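You operate a simulated robot arm through the tools that you are given. There is no shell and no other tool.

You run a simulated two-armed robot. Do the job below in one go: nothing can be reset, and whatever is moved stays where it is left.

## Task
Oil the three hollows of the plate with blue grips and slide it onto the stand.
Fine: stand the brush back in the oil cup.

It is judged by the outcome, as a careful person would: the job done as asked, and still so three seconds after it is handed in. It fails if anything else is knocked over, pushed out of place, dropped, spilled or broken.

## Robot
Two 7-joint arms with fingered hands on one trunk that stands fixed in place. Base frame: the origin is at the foot of the trunk, x ahead of it, y to its left, z up; the work surface is at about z = 0.8. Readings come in m, rad, newtons and seconds.
The left shoulder is at [0.07, 0.145, 1.187], the right one opposite. With the tool pointing down near the work surface each hand reaches from about 0.34 to 0.78 m from the base axis, measured 20 degrees to its own side. Payload 3.5 kg a hand.
Tool frame (each hand has its own): the origin (TCP) lies between the finger pads and is the grasp point; the fingertips stand 0.025 m ahead of it; z points along the fingers, y is the line along which they close. The gripper opens to 0.088 m; its body begins 0.029 m behind the TCP. The gripper is a hand of 4 fingers: y runs from the thumb to the fingers, the wrist lies at [-0.013, -0.097, -0.162] in the tool frame.
Orientation is told as [roll, pitch, yaw] about the base's x, y, z axes, in that order, counted from this pose: with the fingers straight down and the wrist toward the robot, the tool's x, y and z point along [0, 1, 0], [1, 0, 0] and [0, 0, -1] of the base frame.

## Interface
- The arms move only by the tool drive_tool. It takes "left_plan", "right_plan" or both (then of equal length, played together; a hand with none holds still); each is a list of rows, each an object of numbers (a shift or turn left out is 0): "dx", "dy", "dz": the shift along the base's x, y, z in m; "wx", "wy", "wz": the turn, a rotation vector about the base's x, y, z in rad. In form: [{"dx": .., "dy": .., "dz": .., "wx": .., "wy": .., "wz": ..}, ...]. A call has 1 to 20 rows; each row shifts and turns the commanded pose from where the row before left it. Rows are played at 5 a second. More than 0.05 m and 0.15 rad between two rows, and nothing of the call is played. A pose out of reach is approached as far as the arm can. The call stops where the force on the tool passes 40 N (or 10 N more than at its start, if that is more) or the arm is blocked; 0.2 s more then pass. In this call time passes only in rows, and 0.2 s behind the last. It gives the time, the measured TCP pose, the force on the tool (base axes), the opening and the grip force at its end, in the units of the frame above (readings bear some noise), with the torque about the TCP (base axes, N m) and any sound that the robot's microphone picked up.
- Cameras (640 x 400 px; columns grow to the right, rows downward): "scene" is now at [0.1195, -0.0494, 1.4956]; the picture's right is [-0.58, -0.82, 0.00], its down [-0.55, 0.39, -0.74] and it looks along [0.61, -0.43, -0.67] (base axes); focal length 314 px, centre (320, 200). "left" rides on the left gripper at [-0.064, -0.083, -0.098] in its tool frame; the picture's right is [-0.62, -0.37, 0.69], its down [0.71, -0.63, 0.30] and it looks along [0.32, 0.68, 0.65] (tool axes); focal length 265 px, centre (320, 200). "right" rides on the right gripper at [0.064, -0.083, -0.098] in its tool frame; the picture's right is [-0.62, 0.37, -0.69], its down [-0.71, -0.63, 0.30] and it looks along [-0.32, 0.68, 0.65] (tool axes); focal length 265 px, centre (320, 200). There is no depth. A picture from a camera that has moved, and an enlarged one, comes with that camera's place and axes in the base frame and with its lens.
- snapshot(camera): a new picture of that camera. It takes no simulated time.
- lift_body(by): slides the trunk up (or, below 0, down) by that many m; the arms and the scene camera ride with it, the base frame stays. It gives what a move gives, with no picture.
- finger_targets(index, middle, ring, thumb_bend, thumb_turn, hand): sets how far each is bent, from 0 (flat) to 100 (curled in); at 30 the hand is open as for a grip, at 70 the pads meet at the TCP. One left out holds its place. A second passes; each finger stops where it meets its share of the squeeze, and holds until it gets a number again. It is the only way to open and close the hand. It gives what a move gives, with no picture; readings hold the bend of each and the force on the fingers (four entries, about 0 where the hand has none), thumb and palm. thumb_turn goes from beside the hand (0) to across from the fingers (100), as for a grip.
- aim_head(pan, tilt): turns the head with the scene camera to pan (to the left, within 1.501 rad either way) and tilt (down, from -0.506 to 1.204), counted from straight ahead of the robot. It gives what a move gives.
- enlarge(camera, box): a new picture of the part [left, top, right, bottom] of that camera's present view, enlarged. It takes no simulated time.
- hand_in(): hands the job in; it is judged then, once.

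Places have to be worked out from the pictures, the camera data and where the tool is seen. Open the grippers and draw the arms clear of the work before you hand the job in, unless the task says otherwise.

The tools are called after "Call:" as name(argument=value, ...) on one line, values as JSON. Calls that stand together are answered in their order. drive_tool: Moves the arms, as the interface text tells. Its arguments: {"type":"object","properties":{"left_plan":{"type":"array"},"right_plan":{"type":"array"}},"required":[]} The other tools are called the same way: lift_body (by) moves the trunk up or down; finger_targets (index, middle, ring, thumb_bend, thumb_turn, hand) moves the fingers one by one; aim_head (pan, tilt) turns the head that bears the scene camera; snapshot (camera) takes a picture; enlarge (camera, box) takes an enlarged picture of a part of a camera's view; hand_in () hands the job in.

At the start:

```text
clock: 0.0
left_tcp_pos: [0.5425, -0.0036, 1.1992]
left_tool_rot: [0.0, 0.0, 0.0]
left_contact_force: [0.4, -0.7, -0.4]
left_ft_torque: [-0.02, -0.03, 0.02]
left_width: 0.0877
left_finger_force: 0.2
left_shape: jaw
left_bend: [30.0, 30.0, 30.0, 30.0, 98.0]
left_finger forces: [0.1, 0.1, 0.1, 0.0, 0.0, 0.0]
right_tcp_pos: [0.383, -0.4104, 1.2423]
right_tool_rot: [-0.001, 0.0, 0.0]
right_contact_force: [-0.2, 0.6, 0.0]
right_ft_torque: [-0.02, 0.0, 0.01]
right_width: 0.0876
right_finger_force: 0.0
right_shape: jaw
right_bend: [30.0, 30.0, 30.0, 30.0, 98.0]
right_finger forces: [0.0, 0.0, 0.0, 0.0, 0.1, 0.1]
trunk travel left (down, up): [-0.75, 0.09]
head pan, tilt (commanded): [-0.614, 0.737]
```

scene: 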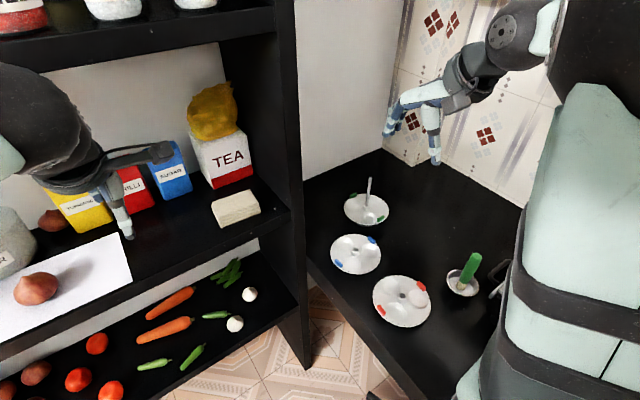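
right: 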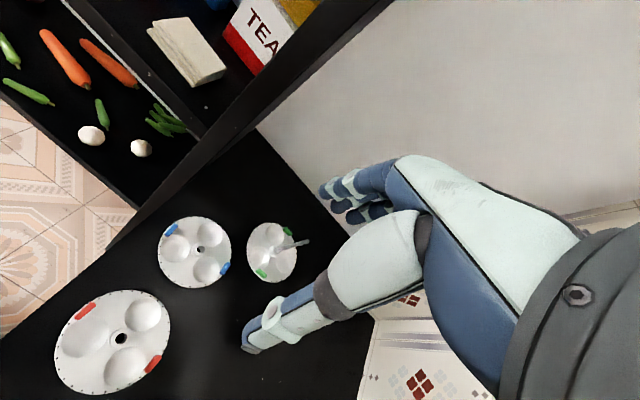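
left: 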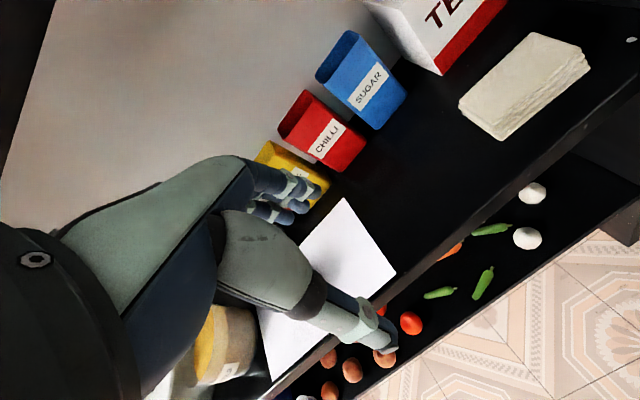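

I start by looking more closely at the plates, the post stand and the cup with the green brush on the right side.

Call:
enlarge(camera="scene", box=[320, 160, 520, 340])

Call:
enlarge(camera="right", box=[140, 200, 320, 310])

Call:
aim_head(pan=-0.95, tilt=0.85)

```text
2.22 times, centred on (420, 250) of scene
camera zoom: at [0.1195, -0.0494, 1.4956], right [-0.58, -0.82, 0.0], down [-0.55, 0.39, -0.74], along [0.61, -0.43, -0.67], focal length 698 px, centre (98, 89)
```

zoom: 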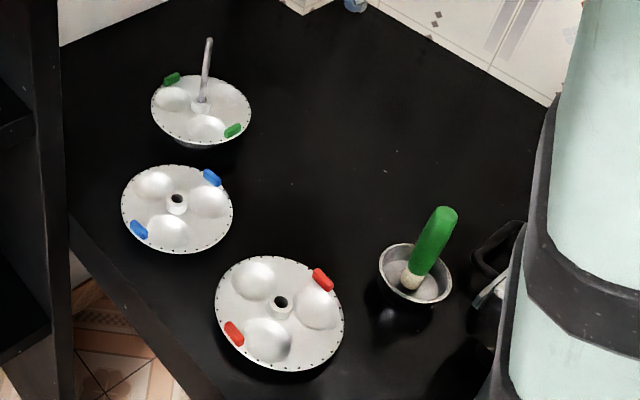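

```text
3.56 times, centred on (230, 255) of right
camera zoom: at [0.3001, -0.3461, 1.3411], right [0.37, -0.62, 0.69], down [-0.63, -0.71, -0.3], along [0.68, -0.32, -0.65], focal length 944 px, centre (640, 4)
```

zoom: 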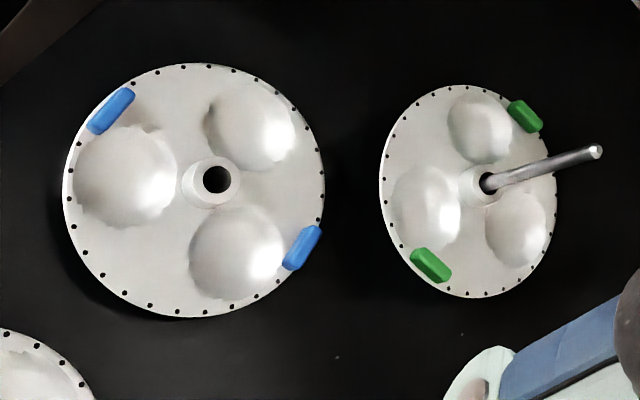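

```text
clock: 0.8
left_tcp_pos: [0.5423, -0.0033, 1.1972]
left_tool_rot: [0.001, -0.001, 0.001]
left_contact_force: [0.1, -0.2, 0.3]
left_ft_torque: [-0.02, 0.01, -0.02]
left_width: 0.0879
left_finger_force: 0.0
left_shape: jaw
left_bend: [30.0, 30.0, 30.0, 30.0, 98.0]
left_finger forces: [0.0, 0.0, 0.1, 0.0, 0.2, 0.0]
right_tcp_pos: [0.3834, -0.4108, 1.2421]
right_tool_rot: [0.001, 0.001, -0.001]
right_contact_force: [0.1, -0.4, 0.1]
right_ft_torque: [-0.03, -0.04, 0.0]
right_width: 0.0874
right_finger_force: 0.1
right_shape: jaw
right_bend: [30.0, 30.0, 30.0, 30.0, 98.0]
right_finger forces: [0.0, 0.0, 0.1, 0.0, 0.0, 0.0]
trunk travel left (down, up): [-0.75, 0.09]
head pan, tilt (commanded): [-0.949, 0.85]
```

Call:
snapshot(camera="scene")

```text
taken
camera scene: at [0.0969, -0.0647, 1.4864], right [-0.81, -0.58, 0.0], down [-0.44, 0.61, -0.66], along [0.38, -0.54, -0.75], focal length 314 px, centre (320, 200)
```

scene: 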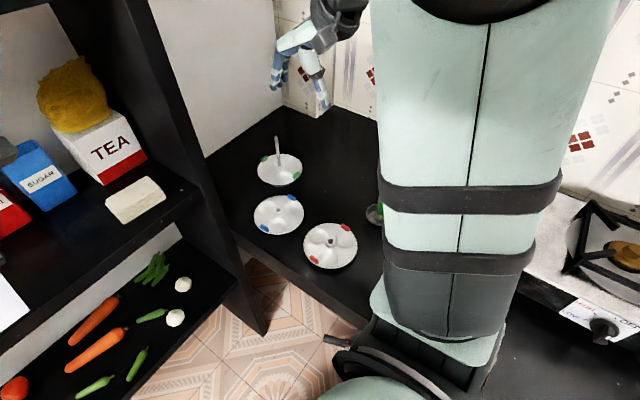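

The plates lie on the counter to my right (y < -0.33); by triangulation the blue hub is near (0.50, -0.43), the post near (0.605, -0.56) with its top at about 0.95, and the cup near (0.28, -0.60). I turn the head back a little to see the cup and grips better.

Call:
aim_head(pan=-0.75, tilt=0.95)

Call:
snapshot(camera="scene")

```text
clock: 1.6
left_tcp_pos: [0.5422, -0.0026, 1.198]
left_tool_rot: [0.0, 0.0, 0.001]
left_contact_force: [-1.0, 0.3, -0.3]
left_ft_torque: [-0.01, 0.03, 0.02]
left_width: 0.0875
left_finger_force: 0.0
left_shape: jaw
left_bend: [30.0, 30.0, 30.0, 30.0, 98.0]
left_finger forces: [0.1, 0.0, 0.0, 0.0, 0.1, 0.1]
right_tcp_pos: [0.3832, -0.4096, 1.2426]
right_tool_rot: [-0.001, -0.001, 0.001]
right_contact_force: [0.4, -0.4, 0.0]
right_ft_torque: [0.0, 0.01, -0.01]
right_width: 0.0877
right_finger_force: 0.0
right_shape: jaw
right_bend: [30.0, 30.0, 30.0, 30.0, 98.0]
right_finger forces: [0.0, 0.1, 0.1, 0.1, 0.0, 0.1]
trunk travel left (down, up): [-0.75, 0.09]
head pan, tilt (commanded): [-0.75, 0.949]
```

```text
taken
camera scene: at [0.1045, -0.0508, 1.4789], right [-0.68, -0.73, 0.0], down [-0.59, 0.56, -0.58], along [0.43, -0.4, -0.81], focal length 314 px, centre (320, 200)
```

scene: 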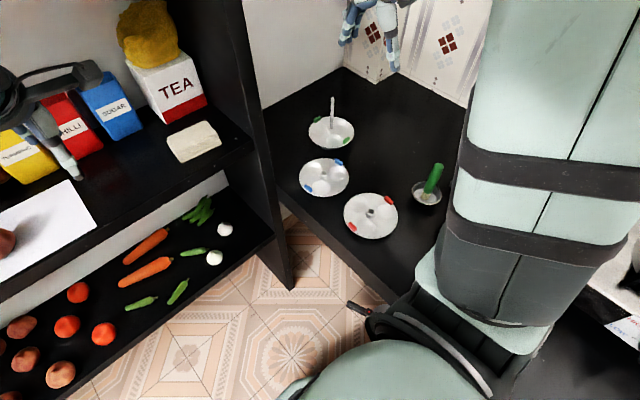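

The cup and all three plates are visible from here; I enlarge both parts.

Call:
enlarge(camera="scene", box=[380, 140, 476, 230])

Call:
enlarge(camera="scene", box=[280, 80, 376, 210])

```text
4.44 times, centred on (428, 185) of scene
camera zoom: at [0.1045, -0.0508, 1.4789], right [-0.68, -0.73, 0.0], down [-0.59, 0.56, -0.58], along [0.43, -0.4, -0.81], focal length 1396 px, centre (-160, 267)
```

zoom: 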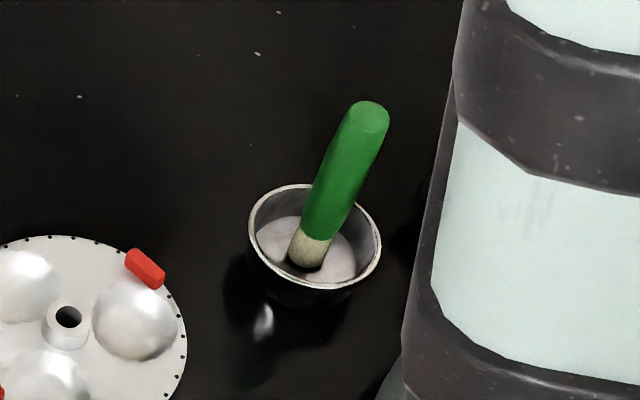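

```text
3.08 times, centred on (328, 145) of scene
camera zoom: at [0.1045, -0.0508, 1.4789], right [-0.68, -0.73, 0.0], down [-0.59, 0.56, -0.58], along [0.43, -0.4, -0.81], focal length 967 px, centre (295, 369)
```

zoom: 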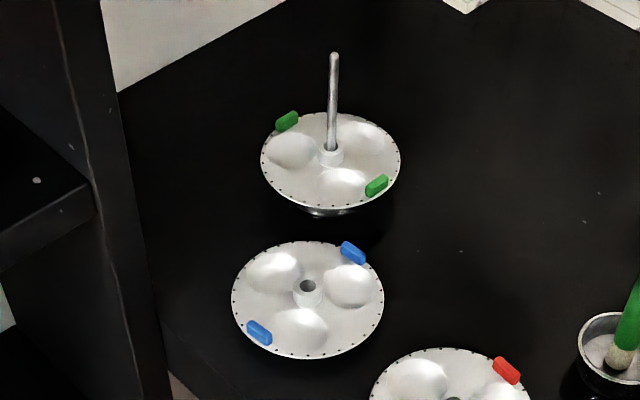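

The brush stands almost upright in the cup near (0.277, -0.592), its handle top at about z 0.93. I bring the right hand above it at z about 1.12 and look with the hand camera.

Call:
drive_tool(right_plan=[{"dx": -0.0175, "dy": -0.03, "dz": -0.02}, {"dx": -0.0175, "dy": -0.03, "dz": -0.02}, {"dx": -0.0175, "dy": -0.03, "dz": -0.02}, {"dx": -0.0175, "dy": -0.03, "dz": -0.02}, {"dx": -0.0175, "dy": -0.03, "dz": -0.02}, {"dx": -0.0175, "dy": -0.03, "dz": -0.02}])

Call:
snapshot(camera="right")

Call:
snapshot(camera="scene")

```text
clock: 3.0
left_tcp_pos: [0.5429, -0.0055, 1.1979]
left_tool_rot: [0.002, 0.0, -0.002]
left_contact_force: [1.0, -0.6, 0.2]
left_ft_torque: [0.02, 0.03, 0.01]
left_width: 0.0876
left_finger_force: 0.1
left_shape: jaw
left_bend: [30.0, 30.0, 30.0, 30.0, 98.0]
left_finger forces: [0.0, 0.0, 0.1, 0.0, 0.0, 0.0]
right_tcp_pos: [0.2774, -0.5927, 1.1219]
right_tool_rot: [0.0, 0.001, 0.0]
right_contact_force: [0.3, -0.2, -0.5]
right_ft_torque: [-0.01, -0.02, 0.0]
right_width: 0.0877
right_finger_force: 0.0
right_shape: jaw
right_bend: [30.0, 30.0, 30.0, 30.0, 98.0]
right_finger forces: [0.0, 0.0, 0.0, 0.1, 0.0, 0.1]
trunk travel left (down, up): [-0.75, 0.09]
head pan, tilt (commanded): [-0.75, 0.949]
```

```text
taken
camera right: at [0.1943, -0.5283, 1.22], right [0.37, -0.62, 0.69], down [-0.63, -0.71, -0.31], along [0.68, -0.32, -0.65], focal length 265 px, centre (320, 200)
```

right: 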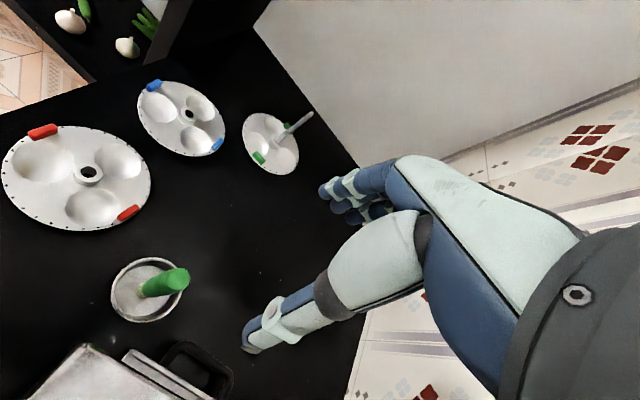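

```text
taken
camera scene: at [0.1041, -0.0533, 1.4788], right [-0.68, -0.73, 0.0], down [-0.59, 0.56, -0.58], along [0.43, -0.4, -0.81], focal length 314 px, centre (320, 200)
```

scene: 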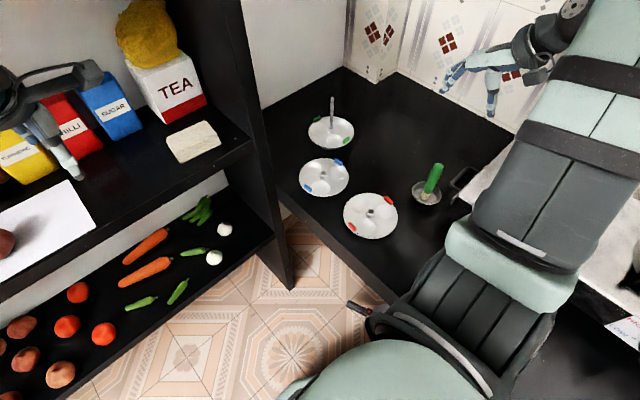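

The cup and brush show at left in the hand camera; I enlarge there to measure the brush's place and lean.

Call:
enlarge(camera="right", box=[90, 240, 218, 320])

Call:
enlarge(camera="right", box=[130, 70, 322, 190])

Call:
enlarge(camera="scene", box=[380, 140, 476, 230])

```text
5.00 times, centred on (154, 280) of right
camera zoom: at [0.1943, -0.5283, 1.22], right [0.37, -0.62, 0.69], down [-0.63, -0.71, -0.31], along [0.68, -0.32, -0.65], focal length 1327 px, centre (1150, -200)
```

zoom: 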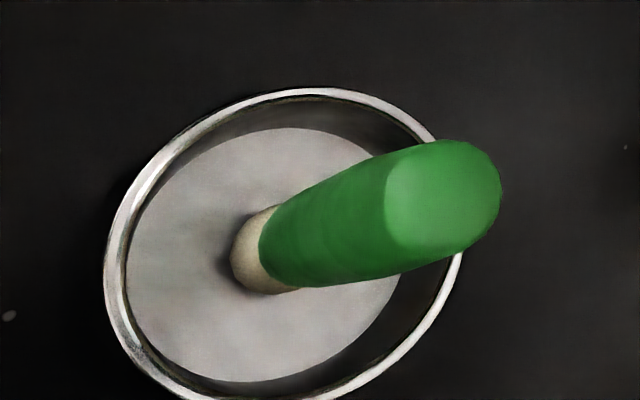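

```text
3.33 times, centred on (226, 130) of right
camera zoom: at [0.1943, -0.5283, 1.22], right [0.37, -0.62, 0.69], down [-0.63, -0.71, -0.31], along [0.68, -0.32, -0.65], focal length 885 px, centre (633, 433)
```

zoom: 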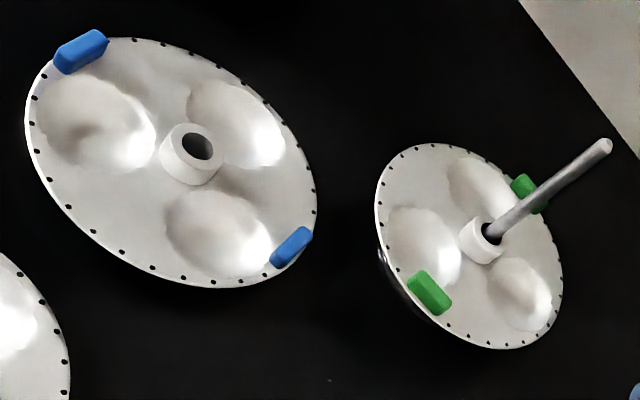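

```text
4.44 times, centred on (428, 185) of scene
camera zoom: at [0.1041, -0.0533, 1.4788], right [-0.68, -0.73, 0.0], down [-0.59, 0.56, -0.58], along [0.43, -0.4, -0.81], focal length 1396 px, centre (-160, 267)
```

zoom: 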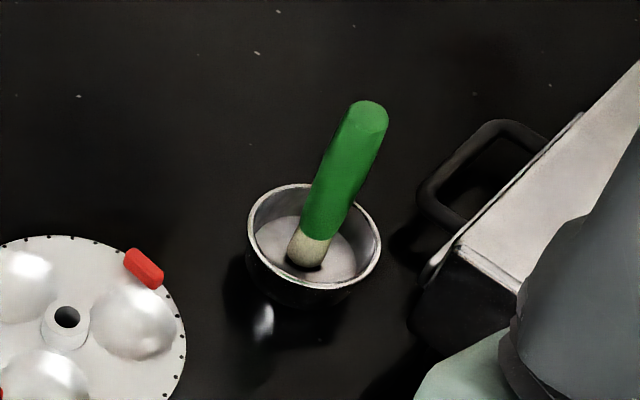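

Triangulating both views puts the brush upright with its top at about (0.268, -0.577, 0.947) and its tip near z 0.82, centred in the cup. I align the hand above it and stop with the fingertips just over the top.

Call:
drive_tool(right_plan=[{"dx": -0.003, "dy": 0.005, "dz": -0.03}, {"dx": -0.003, "dy": 0.006, "dz": -0.03}, {"dx": -0.0034, "dy": 0.0052, "dz": -0.03}, {"dz": -0.02}])

Call:
snapshot(camera="right")

Call:
enlarge(camera="scene", box=[380, 70, 540, 230])

```text
clock: 4.0
left_tcp_pos: [0.5441, -0.0043, 1.1979]
left_tool_rot: [0.001, 0.0, 0.0]
left_contact_force: [1.2, 0.7, -0.2]
left_ft_torque: [-0.03, 0.01, 0.03]
left_width: 0.0875
left_finger_force: 0.1
left_shape: jaw
left_bend: [30.0, 30.0, 30.0, 30.0, 98.0]
left_finger forces: [0.0, 0.0, 0.0, 0.0, 0.0, 0.1]
right_tcp_pos: [0.2707, -0.5756, 1.0128]
right_tool_rot: [0.0, -0.001, 0.0]
right_contact_force: [0.1, -0.1, 1.2]
right_ft_torque: [0.03, -0.02, 0.03]
right_width: 0.0875
right_finger_force: 0.0
right_shape: jaw
right_bend: [30.0, 30.0, 30.0, 30.0, 98.0]
right_finger forces: [0.1, 0.1, 0.0, 0.1, 0.1, 0.0]
trunk travel left (down, up): [-0.75, 0.09]
head pan, tilt (commanded): [-0.75, 0.949]
```

```text
taken
camera right: at [0.1874, -0.5106, 1.1105], right [0.37, -0.62, 0.69], down [-0.63, -0.71, -0.3], along [0.68, -0.32, -0.65], focal length 265 px, centre (320, 200)
```

right: 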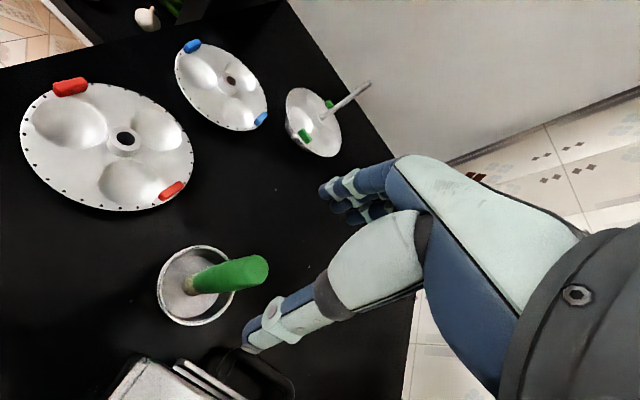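

```text
2.50 times, centred on (460, 150) of scene
camera zoom: at [0.1049, -0.0517, 1.4788], right [-0.68, -0.73, 0.0], down [-0.59, 0.56, -0.58], along [0.43, -0.4, -0.81], focal length 785 px, centre (-30, 325)
```

zoom: 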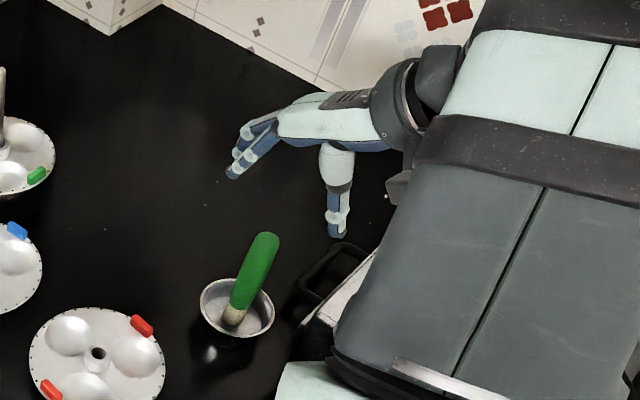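

The brush top agrees with my estimate, now about 9 cm below the TCP. Before descending, I check the box with the black handle near the thumb side.

Call:
enlarge(camera="right", box=[90, 300, 330, 400])

Call:
enlarge(camera="scene", box=[440, 140, 540, 240])

```text
2.67 times, centred on (210, 350) of right
camera zoom: at [0.1874, -0.5106, 1.1105], right [0.37, -0.62, 0.69], down [-0.63, -0.71, -0.3], along [0.68, -0.32, -0.65], focal length 708 px, centre (613, -200)
```

zoom: 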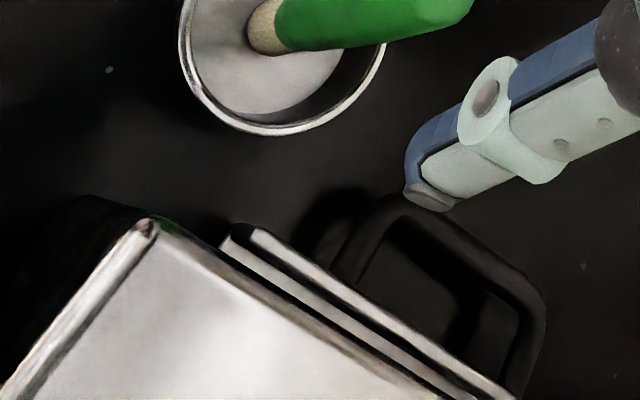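

```text
4.00 times, centred on (490, 190) of scene
camera zoom: at [0.1049, -0.0517, 1.4788], right [-0.68, -0.73, 0.0], down [-0.59, 0.56, -0.58], along [0.43, -0.4, -0.81], focal length 1257 px, centre (-360, 240)
```

zoom: 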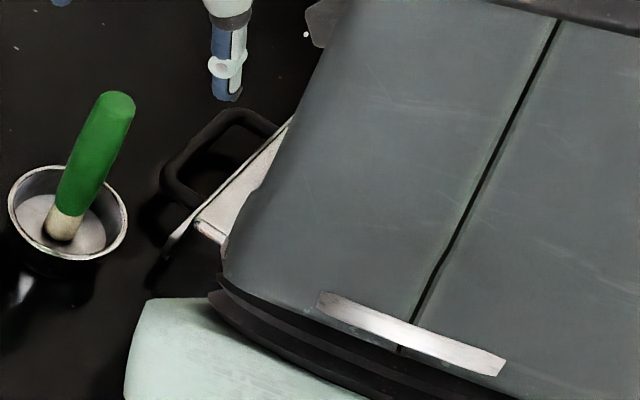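

The pot/box beside the cup stands about 0.927 high with its corner near (0.197, -0.559), too close to the thumb. I turn the hand about 43° clockwise about vertical so that the thumb and wrist swing to the free side (toward +y).

Call:
drive_tool(right_plan=[{"wz": -0.15}, {"wz": -0.15}, {"wz": -0.15}, {"wz": -0.15}, {"wz": -0.15}, {"dx": -0.002, "dy": -0.001}])

Call:
snapshot(camera="right")

Call:
enlarge(camera="scene", box=[380, 70, 540, 230])

```text
clock: 5.3
left_tcp_pos: [0.5407, -0.0042, 1.1987]
left_tool_rot: [-0.001, -0.001, 0.0]
left_contact_force: [-0.6, -0.5, 0.2]
left_ft_torque: [0.01, 0.03, -0.01]
left_width: 0.0877
left_finger_force: 0.1
left_shape: jaw
left_bend: [30.0, 30.0, 30.0, 30.0, 98.0]
left_finger forces: [0.0, 0.0, 0.0, 0.0, 0.0, 0.0]
right_tcp_pos: [0.2669, -0.5745, 1.012]
right_tool_rot: [0.0, 0.0, -0.751]
right_contact_force: [-0.1, 0.0, 0.0]
right_ft_torque: [-0.05, 0.05, 0.01]
right_width: 0.0876
right_finger_force: 0.2
right_shape: jaw
right_bend: [30.0, 30.0, 30.0, 30.0, 98.0]
right_finger forces: [0.0, 0.1, 0.0, 0.0, 0.0, 0.0]
trunk travel left (down, up): [-0.75, 0.09]
head pan, tilt (commanded): [-0.75, 0.949]
```

```text
taken
camera right: at [0.2498, -0.4718, 1.1108], right [-0.15, -0.7, 0.69], down [-0.95, -0.09, -0.3], along [0.28, -0.7, -0.65], focal length 265 px, centre (320, 200)
```

right: 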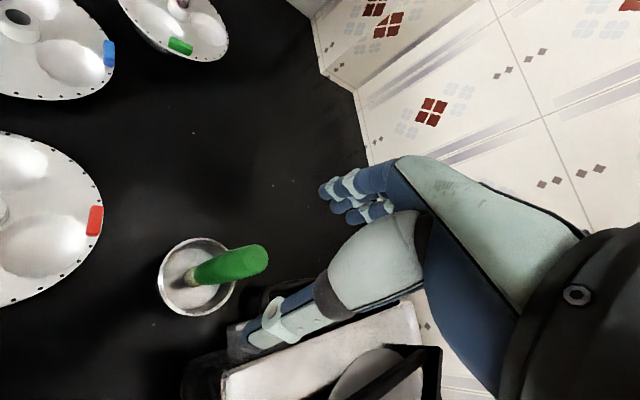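

```text
2.50 times, centred on (460, 150) of scene
camera zoom: at [0.104, -0.0514, 1.4789], right [-0.68, -0.73, 0.0], down [-0.59, 0.56, -0.58], along [0.43, -0.4, -0.81], focal length 785 px, centre (-30, 325)
```

zoom: 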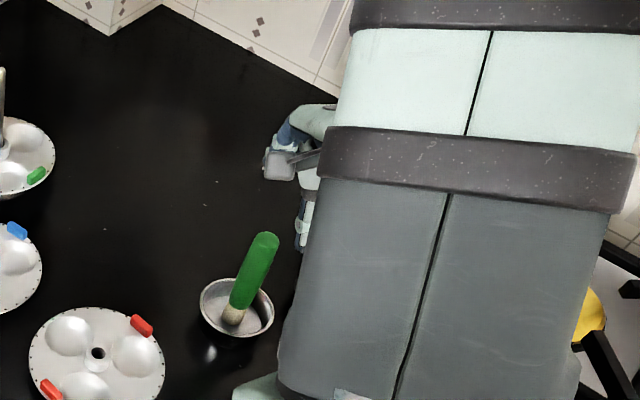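

The thumb is now well clear of the box corner and the TCP (0.267, -0.5745) sits over the handle axis. I descend 9 cm straight down around the handle.

Call:
drive_tool(right_plan=[{"dz": -0.02}, {"dz": -0.02}, {"dz": -0.02}, {"dz": -0.015}, {"dz": -0.015}])

Call:
snapshot(camera="right")

```text
clock: 6.5
left_tcp_pos: [0.5417, -0.0046, 1.1971]
left_tool_rot: [-0.001, 0.001, 0.0]
left_contact_force: [0.0, -0.2, 0.3]
left_ft_torque: [-0.03, 0.04, -0.07]
left_width: 0.0876
left_finger_force: 0.0
left_shape: jaw
left_bend: [30.0, 30.0, 30.0, 30.0, 98.0]
left_finger forces: [0.1, 0.0, 0.0, 0.0, 0.0, 0.0]
right_tcp_pos: [0.2678, -0.5753, 0.9215]
right_tool_rot: [-0.001, 0.0, -0.75]
right_contact_force: [-0.6, 0.0, 0.3]
right_ft_torque: [0.02, 0.03, 0.02]
right_width: 0.0877
right_finger_force: 0.1
right_shape: jaw
right_bend: [30.0, 30.0, 30.0, 30.0, 98.0]
right_finger forces: [0.1, 0.0, 0.1, 0.0, 0.0, 0.1]
trunk travel left (down, up): [-0.75, 0.09]
head pan, tilt (commanded): [-0.75, 0.949]
```

```text
taken
camera right: at [0.2514, -0.471, 1.0204], right [-0.15, -0.71, 0.69], down [-0.95, -0.09, -0.3], along [0.28, -0.7, -0.65], focal length 265 px, centre (320, 200)
```

right: 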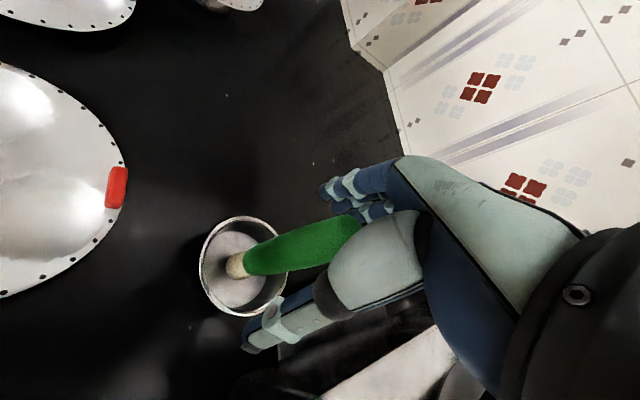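

The handle stands between thumb and fingers with no contact. I close the fingers on it.

Call:
finger_targets(hand="right", index=70, middle=70, ring=70, thumb_bend=70)

Call:
snapshot(camera="right")

```text
clock: 7.5
left_tcp_pos: [0.5419, -0.0039, 1.1972]
left_tool_rot: [0.0, 0.0, 0.0]
left_contact_force: [-0.8, 0.3, -0.5]
left_ft_torque: [0.04, 0.0, 0.01]
left_width: 0.0878
left_finger_force: 0.0
left_shape: jaw
left_bend: [30.0, 30.0, 30.0, 30.0, 98.0]
left_finger forces: [0.0, 0.0, 0.0, 0.1, 0.0, 0.1]
right_tcp_pos: [0.267, -0.5743, 0.9217]
right_tool_rot: [0.001, -0.002, -0.751]
right_contact_force: [0.5, -0.6, -0.1]
right_ft_torque: [0.01, -0.02, 0.01]
right_width: 0.0132
right_finger_force: 5.9
right_shape: fingers
right_bend: [65.0, 66.0, 70.0, 63.0, 96.0]
right_finger forces: [2.7, 3.7, 0.0, 0.0, 6.2, 0.1]
trunk travel left (down, up): [-0.75, 0.09]
head pan, tilt (commanded): [-0.75, 0.949]
```

```text
taken
camera right: at [0.2512, -0.4706, 1.0208], right [-0.15, -0.7, 0.69], down [-0.95, -0.09, -0.3], along [0.28, -0.7, -0.65], focal length 265 px, centre (320, 200)
```

right: 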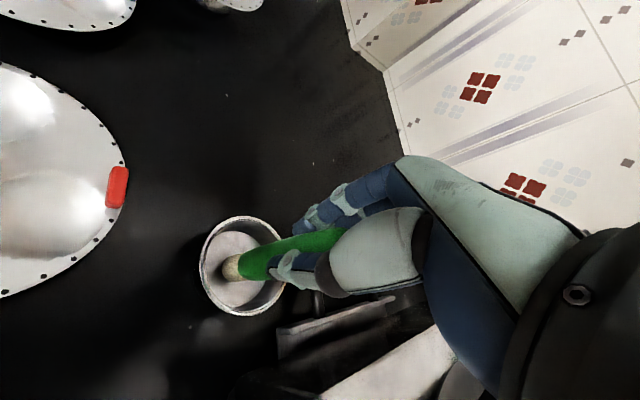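

Index and middle press against the thumb with about 6 N in total, with the handle between them. I lift slowly by 10 cm and check that the brush comes along.

Call:
drive_tool(right_plan=[{"dz": 0.01}, {"dz": 0.015}, {"dz": 0.02}, {"dz": 0.02}, {"dz": 0.02}, {"dz": 0.015}])

Call:
snapshot(camera="right")

Call:
snapshot(camera="scene")

```text
clock: 8.9
left_tcp_pos: [0.5409, -0.0021, 1.1987]
left_tool_rot: [0.0, -0.002, -0.001]
left_contact_force: [0.5, -1.1, -0.2]
left_ft_torque: [-0.01, -0.01, 0.01]
left_width: 0.0875
left_finger_force: 0.1
left_shape: jaw
left_bend: [30.0, 30.0, 30.0, 30.0, 98.0]
left_finger forces: [0.0, 0.1, 0.1, 0.0, 0.0, 0.0]
right_tcp_pos: [0.2658, -0.5751, 1.0237]
right_tool_rot: [0.0, 0.0, -0.75]
right_contact_force: [-0.2, -0.3, -0.3]
right_ft_torque: [-0.03, 0.0, -0.01]
right_width: 0.0134
right_finger_force: 6.5
right_shape: fingers
right_bend: [65.0, 66.0, 70.0, 63.0, 96.0]
right_finger forces: [2.7, 3.6, 0.1, 0.1, 6.2, 0.1]
trunk travel left (down, up): [-0.75, 0.09]
head pan, tilt (commanded): [-0.75, 0.949]
```

```text
taken
camera right: at [0.2491, -0.4719, 1.1226], right [-0.15, -0.7, 0.69], down [-0.95, -0.09, -0.3], along [0.28, -0.7, -0.65], focal length 265 px, centre (320, 200)
```

right: 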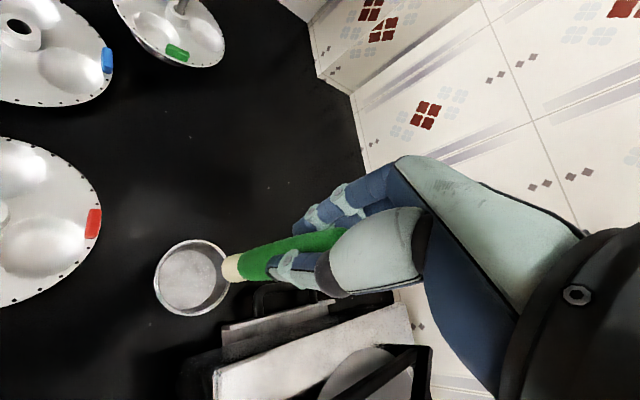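

```text
taken
camera scene: at [0.1041, -0.0503, 1.4789], right [-0.68, -0.73, 0.0], down [-0.59, 0.55, -0.58], along [0.43, -0.4, -0.81], focal length 314 px, centre (320, 200)
```

scene: 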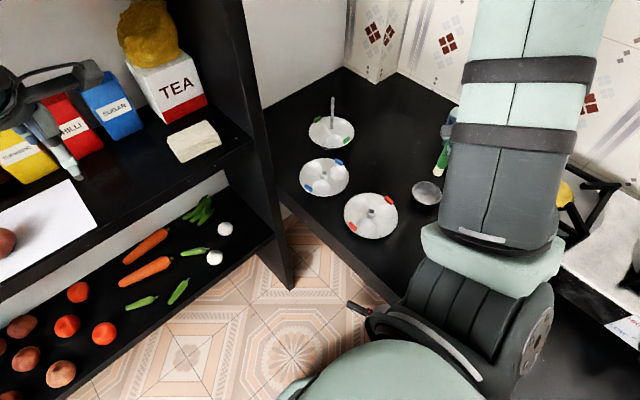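

The brush came along, its tip about 0.106 m below the TCP. The blue plate's hollows I place at about (0.538,-0.430), (0.482,-0.469) and (0.476,-0.401); I carry the brush over the second one, staying high.

Call:
drive_tool(right_plan=[{"dx": 0.036, "dy": 0.0177}, {"dx": 0.036, "dy": 0.0177}, {"dx": 0.036, "dy": 0.0177}, {"dx": 0.036, "dy": 0.0177}, {"dx": 0.036, "dy": 0.0177}, {"dx": 0.036, "dy": 0.0177}, {"dz": -0.02}, {"dz": -0.02}])

Call:
snapshot(camera="right")

Call:
snapshot(camera="scene")

```text
clock: 10.8
left_tcp_pos: [0.5423, -0.0045, 1.1972]
left_tool_rot: [-0.001, 0.0, -0.002]
left_contact_force: [0.8, -0.2, 0.5]
left_ft_torque: [0.01, 0.03, 0.0]
left_width: 0.0874
left_finger_force: 0.0
left_shape: jaw
left_bend: [30.0, 30.0, 30.0, 30.0, 98.0]
left_finger forces: [0.1, 0.1, 0.0, 0.0, 0.0, 0.0]
right_tcp_pos: [0.4812, -0.4715, 0.9818]
right_tool_rot: [0.0, 0.002, -0.75]
right_contact_force: [-0.2, -0.2, -0.7]
right_ft_torque: [0.0, 0.01, -0.02]
right_width: 0.013
right_finger_force: 6.0
right_shape: fingers
right_bend: [65.0, 66.0, 70.0, 63.0, 96.0]
right_finger forces: [2.6, 3.7, 0.0, 0.0, 6.0, 0.0]
trunk travel left (down, up): [-0.75, 0.09]
head pan, tilt (commanded): [-0.75, 0.949]
```

```text
taken
camera right: at [0.4648, -0.368, 1.0815], right [-0.15, -0.71, 0.69], down [-0.95, -0.09, -0.3], along [0.28, -0.7, -0.65], focal length 265 px, centre (320, 200)
```

right: 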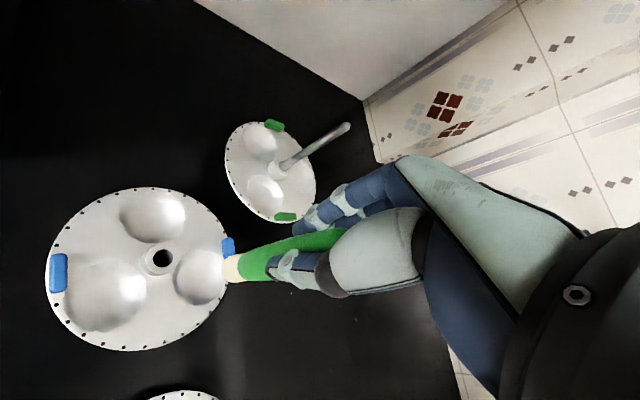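

```text
taken
camera scene: at [0.105, -0.0517, 1.4788], right [-0.68, -0.73, 0.0], down [-0.59, 0.56, -0.58], along [0.43, -0.4, -0.81], focal length 314 px, centre (320, 200)
```

scene: 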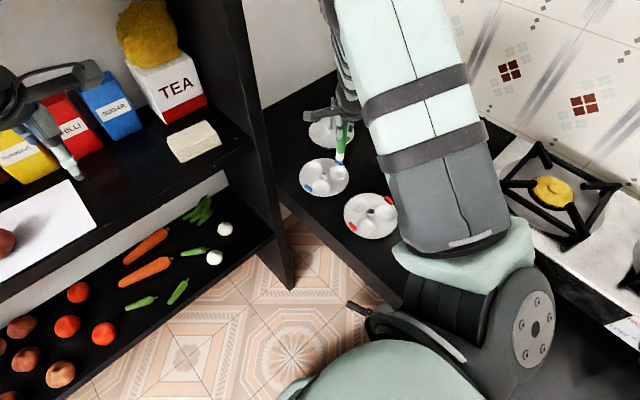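

The brush is over the plate. I enlarge both views to place the tip against the hollow.

Call:
enlarge(camera="right", box=[40, 170, 280, 360])

Call:
enlarge(camera="scene", box=[280, 90, 376, 210])

```text
2.11 times, centred on (160, 265) of right
camera zoom: at [0.4648, -0.368, 1.0815], right [-0.15, -0.71, 0.69], down [-0.95, -0.09, -0.3], along [0.28, -0.7, -0.65], focal length 559 px, centre (657, 63)
```

zoom: 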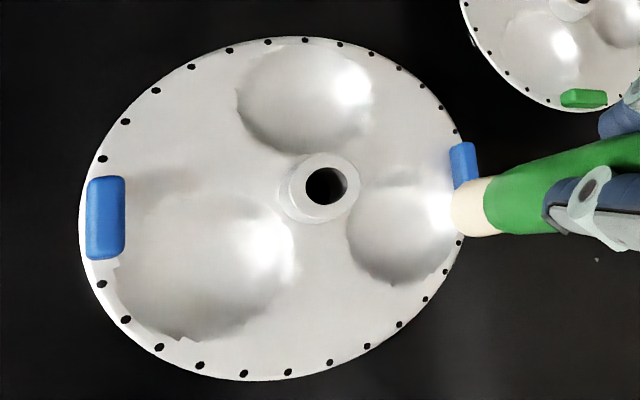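

```text
3.33 times, centred on (328, 150) of scene
camera zoom: at [0.105, -0.0517, 1.4788], right [-0.68, -0.73, 0.0], down [-0.59, 0.56, -0.58], along [0.43, -0.4, -0.81], focal length 1047 px, centre (293, 367)
```

zoom: 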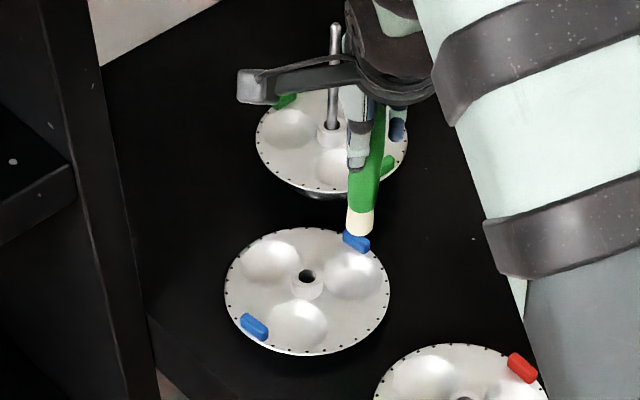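

Both cameras agree: the tip is at about (0.482,-0.469,0.876), right above the hollow centred near (0.481,-0.468). I lower to just above the plate, then feel for the bottom.

Call:
drive_tool(right_plan=[{"dz": -0.015}, {"dz": -0.015}, {"dz": -0.01}, {"dz": -0.006}, {"dz": -0.004}])

Call:
enlarge(camera="right", box=[40, 170, 280, 360])

```text
clock: 11.9
left_tcp_pos: [0.5426, -0.0036, 1.1975]
left_tool_rot: [0.0, 0.001, -0.001]
left_contact_force: [-0.7, -1.1, -1.1]
left_ft_torque: [0.05, 0.06, 0.03]
left_width: 0.0878
left_finger_force: 0.0
left_shape: jaw
left_bend: [30.0, 30.0, 30.0, 30.0, 98.0]
left_finger forces: [0.1, 0.0, 0.0, 0.1, 0.0, 0.0]
right_tcp_pos: [0.4826, -0.4692, 0.9327]
right_tool_rot: [-0.001, 0.0, -0.75]
right_contact_force: [-0.5, -0.3, -0.3]
right_ft_torque: [0.0, -0.01, 0.0]
right_width: 0.013
right_finger_force: 6.4
right_shape: fingers
right_bend: [65.0, 66.0, 70.0, 63.0, 96.0]
right_finger forces: [2.6, 3.6, 0.1, 0.0, 6.0, 0.0]
trunk travel left (down, up): [-0.75, 0.09]
head pan, tilt (commanded): [-0.75, 0.949]
```

```text
2.11 times, centred on (160, 265) of right
camera zoom: at [0.4656, -0.3657, 1.0311], right [-0.15, -0.7, 0.69], down [-0.95, -0.09, -0.3], along [0.28, -0.7, -0.65], focal length 559 px, centre (657, 63)
```

zoom: 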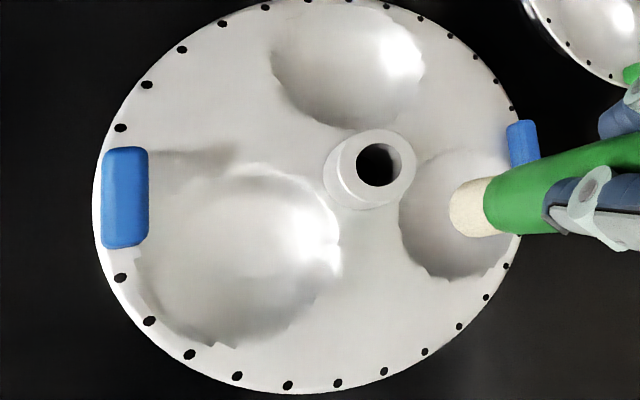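

The tip is entering the hollow with no contact yet. I go down in small steps.

Call:
drive_tool(right_plan=[{"dz": -0.004}, {"dz": -0.003}])

```text
clock: 12.6
left_tcp_pos: [0.5424, -0.003, 1.1981]
left_tool_rot: [0.0, 0.0, 0.0]
left_contact_force: [-0.8, 0.9, 0.9]
left_ft_torque: [0.02, 0.0, 0.01]
left_width: 0.0876
left_finger_force: 0.1
left_shape: jaw
left_bend: [30.0, 30.0, 30.0, 30.0, 98.0]
left_finger forces: [0.0, 0.0, 0.1, 0.0, 0.0, 0.0]
right_tcp_pos: [0.4821, -0.4692, 0.9256]
right_tool_rot: [0.0, 0.001, -0.751]
right_contact_force: [-0.1, -0.9, -0.2]
right_ft_torque: [-0.01, -0.03, 0.0]
right_width: 0.0128
right_finger_force: 6.5
right_shape: fingers
right_bend: [65.0, 66.0, 70.0, 63.0, 96.0]
right_finger forces: [2.7, 3.7, 0.1, 0.0, 6.0, 0.1]
trunk travel left (down, up): [-0.75, 0.09]
head pan, tilt (commanded): [-0.75, 0.949]
```

Call:
drive_tool(right_plan=[{"dz": -0.003}, {"dz": -0.002}])

Call:
enlarge(camera="right", box=[160, 200, 280, 300])

```text
clock: 13.2
left_tcp_pos: [0.5409, -0.0014, 1.1983]
left_tool_rot: [0.0, -0.001, 0.0]
left_contact_force: [0.3, -0.5, 0.5]
left_ft_torque: [-0.01, 0.03, 0.0]
left_width: 0.0875
left_finger_force: 0.2
left_shape: jaw
left_bend: [30.0, 30.0, 30.0, 30.0, 98.0]
left_finger forces: [0.0, 0.0, 0.0, 0.0, 0.1, 0.0]
right_tcp_pos: [0.4819, -0.4677, 0.9227]
right_tool_rot: [-0.002, -0.004, -0.748]
right_contact_force: [-0.5, -1.2, 9.7]
right_ft_torque: [-0.05, 0.0, -0.04]
right_width: 0.012
right_finger_force: 8.0
right_shape: fingers
right_bend: [66.0, 66.0, 70.0, 63.0, 96.0]
right_finger forces: [3.3, 6.0, 0.1, 0.1, 6.6, 0.1]
trunk travel left (down, up): [-0.75, 0.09]
head pan, tilt (commanded): [-0.75, 0.949]
```

```text
4.00 times, centred on (220, 250) of right
camera zoom: at [0.4652, -0.3647, 1.0211], right [-0.16, -0.7, 0.69], down [-0.95, -0.09, -0.31], along [0.28, -0.71, -0.65], focal length 1062 px, centre (720, 0)
```

zoom: 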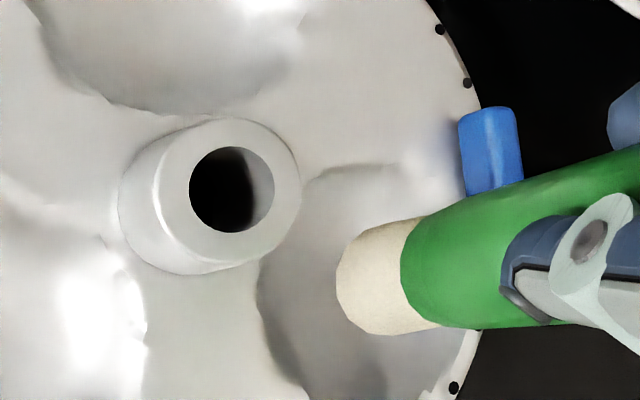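

Contact at about 10 N: the hollow's bottom is where the TCP is at z 0.923. I ease off 2 mm and swirl gently over the bottom.

Call:
drive_tool(right_plan=[{"dz": 0.002}, {"dx": 0.006, "dz": 0.0005}, {"dx": -0.0018, "dy": 0.0042}, {"dx": -0.0042, "dy": 0.0018}, {"dx": -0.0042, "dy": -0.0018}, {"dx": -0.0018, "dy": -0.0042}, {"dx": 0.0018, "dy": -0.0042}, {"dx": 0.0042, "dy": -0.0018}, {"dx": 0.0042, "dy": 0.0018}, {"dx": 0.0018, "dy": 0.0042}])

Call:
enlarge(camera="right", box=[40, 170, 280, 360])

```text
clock: 15.3
left_tcp_pos: [0.5418, -0.003, 1.1978]
left_tool_rot: [-0.001, -0.001, -0.001]
left_contact_force: [-0.8, 0.5, -0.2]
left_ft_torque: [-0.02, -0.01, 0.02]
left_width: 0.0879
left_finger_force: 0.0
left_shape: jaw
left_bend: [30.0, 30.0, 30.0, 30.0, 98.0]
left_finger forces: [0.1, 0.1, 0.0, 0.1, 0.0, 0.1]
right_tcp_pos: [0.4873, -0.468, 0.9233]
right_tool_rot: [0.001, 0.0, -0.75]
right_contact_force: [0.1, -0.3, 3.4]
right_ft_torque: [-0.01, -0.02, 0.03]
right_width: 0.0119
right_finger_force: 7.1
right_shape: fingers
right_bend: [66.0, 66.0, 70.0, 63.0, 96.0]
right_finger forces: [2.6, 4.8, 0.1, 0.0, 6.0, 0.1]
trunk travel left (down, up): [-0.75, 0.09]
head pan, tilt (commanded): [-0.75, 0.949]
```

```text
2.11 times, centred on (160, 265) of right
camera zoom: at [0.4712, -0.3646, 1.0219], right [-0.15, -0.7, 0.69], down [-0.95, -0.09, -0.3], along [0.28, -0.7, -0.65], focal length 559 px, centre (657, 63)
```

zoom: 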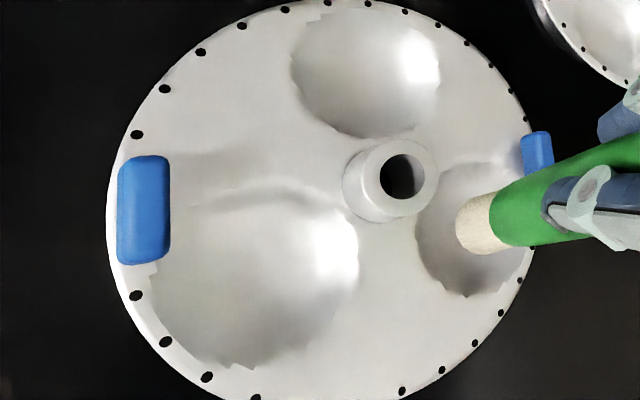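

The wiping force is a gentle 3.4 N and the plate hasn't moved. I do a wider swirl on the walls, slightly higher, then lift to view.

Call:
drive_tool(right_plan=[{"dx": 0.005, "dz": 0.002}, {"dx": -0.0032, "dy": 0.0078}, {"dx": -0.0078, "dy": 0.0032}, {"dx": -0.0078, "dy": -0.0032}, {"dx": -0.0032, "dy": -0.0078}, {"dx": 0.0032, "dy": -0.0078}, {"dx": 0.0078, "dy": -0.0032}, {"dx": 0.0078, "dy": 0.0032}, {"dx": 0.0032, "dy": 0.0078}, {"dx": -0.011, "dz": -0.0025}, {"dz": 0.01}, {"dz": 0.015}, {"dz": 0.015}])

Call:
enlarge(camera="right", box=[40, 170, 280, 360])

Call:
enlarge(camera="scene", box=[280, 90, 376, 210])

```text
clock: 18.1
left_tcp_pos: [0.5408, -0.0026, 1.1982]
left_tool_rot: [-0.001, -0.001, 0.0]
left_contact_force: [0.3, 0.9, 0.3]
left_ft_torque: [-0.03, -0.01, 0.03]
left_width: 0.0877
left_finger_force: 0.1
left_shape: jaw
left_bend: [30.0, 30.0, 30.0, 30.0, 98.0]
left_finger forces: [0.0, 0.0, 0.0, 0.1, 0.0, 0.0]
right_tcp_pos: [0.4825, -0.4684, 0.9634]
right_tool_rot: [-0.001, -0.001, -0.75]
right_contact_force: [0.0, -0.8, 0.1]
right_ft_torque: [0.01, 0.01, 0.0]
right_width: 0.012
right_finger_force: 5.7
right_shape: fingers
right_bend: [66.0, 66.0, 70.0, 63.0, 96.0]
right_finger forces: [2.6, 3.9, 0.0, 0.0, 5.5, 0.2]
trunk travel left (down, up): [-0.75, 0.09]
head pan, tilt (commanded): [-0.75, 0.949]
```

```text
2.11 times, centred on (160, 265) of right
camera zoom: at [0.4652, -0.3651, 1.0614], right [-0.15, -0.7, 0.69], down [-0.95, -0.09, -0.3], along [0.28, -0.7, -0.65], focal length 559 px, centre (657, 63)
```

zoom: 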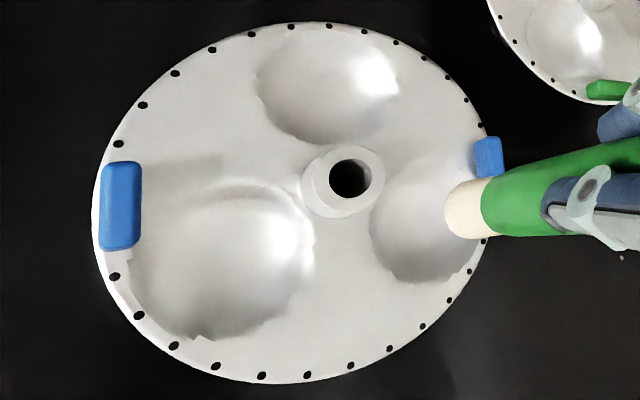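

```text
3.33 times, centred on (328, 150) of scene
camera zoom: at [0.1038, -0.0507, 1.4789], right [-0.68, -0.73, 0.0], down [-0.59, 0.55, -0.58], along [0.43, -0.4, -0.81], focal length 1047 px, centre (293, 367)
```

zoom: 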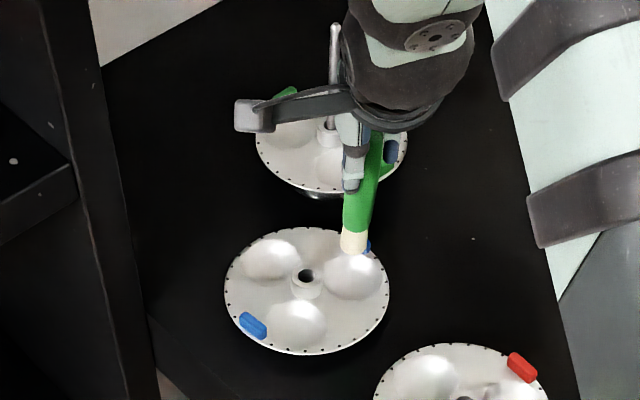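

No tint shows in the hollow; I look closer at the hollow and the bristles.

Call:
enlarge(camera="right", box=[150, 210, 250, 290])

Call:
enlarge(camera="scene", box=[340, 120, 460, 220])

```text
5.00 times, centred on (200, 250) of right
camera zoom: at [0.4652, -0.3651, 1.0614], right [-0.15, -0.7, 0.69], down [-0.95, -0.09, -0.3], along [0.28, -0.7, -0.65], focal length 1327 px, centre (920, -50)
```

zoom: 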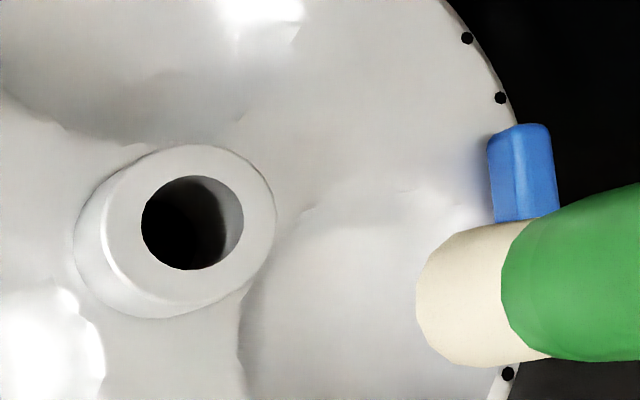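

```text
4.00 times, centred on (400, 170) of scene
camera zoom: at [0.1038, -0.0507, 1.4789], right [-0.68, -0.73, 0.0], down [-0.59, 0.55, -0.58], along [0.43, -0.4, -0.81], focal length 1257 px, centre (0, 320)
```

zoom: 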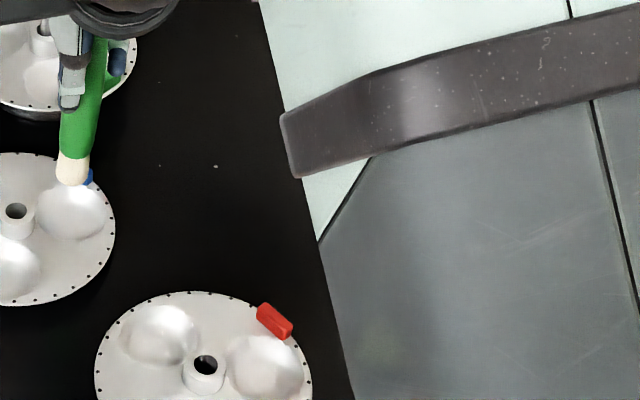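

The hollow shows no tint either way, so I go on: the brush moves over the next hollow near (0.476,-0.400) and I lower it to the same depth.

Call:
drive_tool(right_plan=[{"dz": 0.01}, {"dx": -0.003, "dy": 0.034}, {"dx": -0.003, "dy": 0.034}, {"dz": -0.015}, {"dz": -0.015}, {"dz": -0.01}, {"dz": -0.006}, {"dz": -0.003}])

Call:
enlarge(camera="right", box=[40, 170, 280, 360])

Call:
enlarge(camera="scene", box=[280, 90, 376, 210])

```text
clock: 19.9
left_tcp_pos: [0.5414, -0.0025, 1.1974]
left_tool_rot: [0.001, 0.001, 0.0]
left_contact_force: [0.4, 0.3, 0.1]
left_ft_torque: [0.0, 0.01, -0.01]
left_width: 0.0874
left_finger_force: 0.0
left_shape: jaw
left_bend: [30.0, 30.0, 30.0, 30.0, 98.0]
left_finger forces: [0.1, 0.1, 0.0, 0.2, 0.1, 0.2]
right_tcp_pos: [0.4771, -0.3999, 0.9242]
right_tool_rot: [0.0, 0.002, -0.751]
right_contact_force: [0.0, 0.3, 1.5]
right_ft_torque: [0.02, 0.01, -0.01]
right_width: 0.0117
right_finger_force: 5.7
right_shape: fingers
right_bend: [66.0, 66.0, 70.0, 63.0, 96.0]
right_finger forces: [2.4, 3.9, 0.0, 0.0, 5.7, 0.0]
trunk travel left (down, up): [-0.75, 0.09]
head pan, tilt (commanded): [-0.75, 0.949]
```

```text
2.11 times, centred on (160, 265) of right
camera zoom: at [0.4598, -0.2961, 1.0221], right [-0.15, -0.7, 0.69], down [-0.95, -0.09, -0.3], along [0.28, -0.7, -0.65], focal length 559 px, centre (657, 63)
```

zoom: 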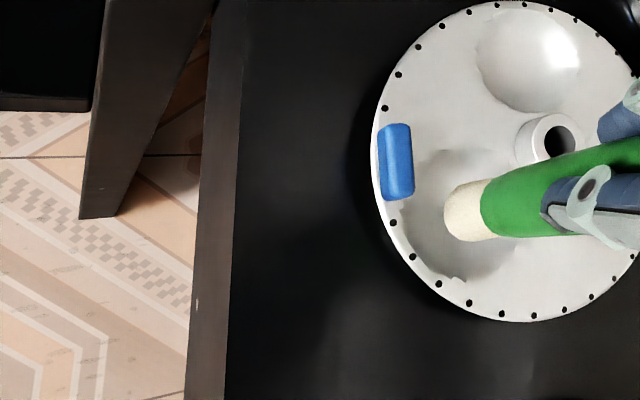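

```text
3.33 times, centred on (328, 150) of scene
camera zoom: at [0.1043, -0.0503, 1.4789], right [-0.68, -0.73, 0.0], down [-0.59, 0.55, -0.58], along [0.43, -0.4, -0.81], focal length 1047 px, centre (293, 367)
```

zoom: 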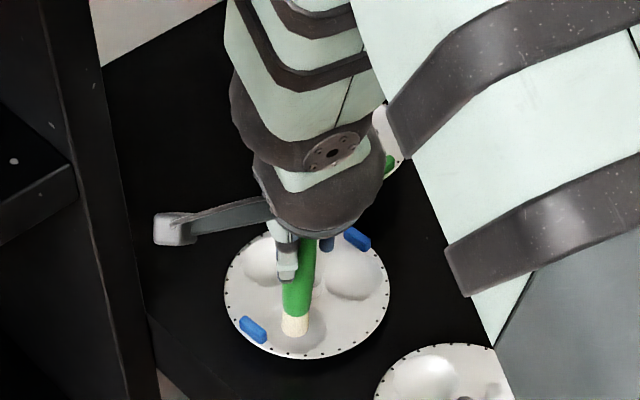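

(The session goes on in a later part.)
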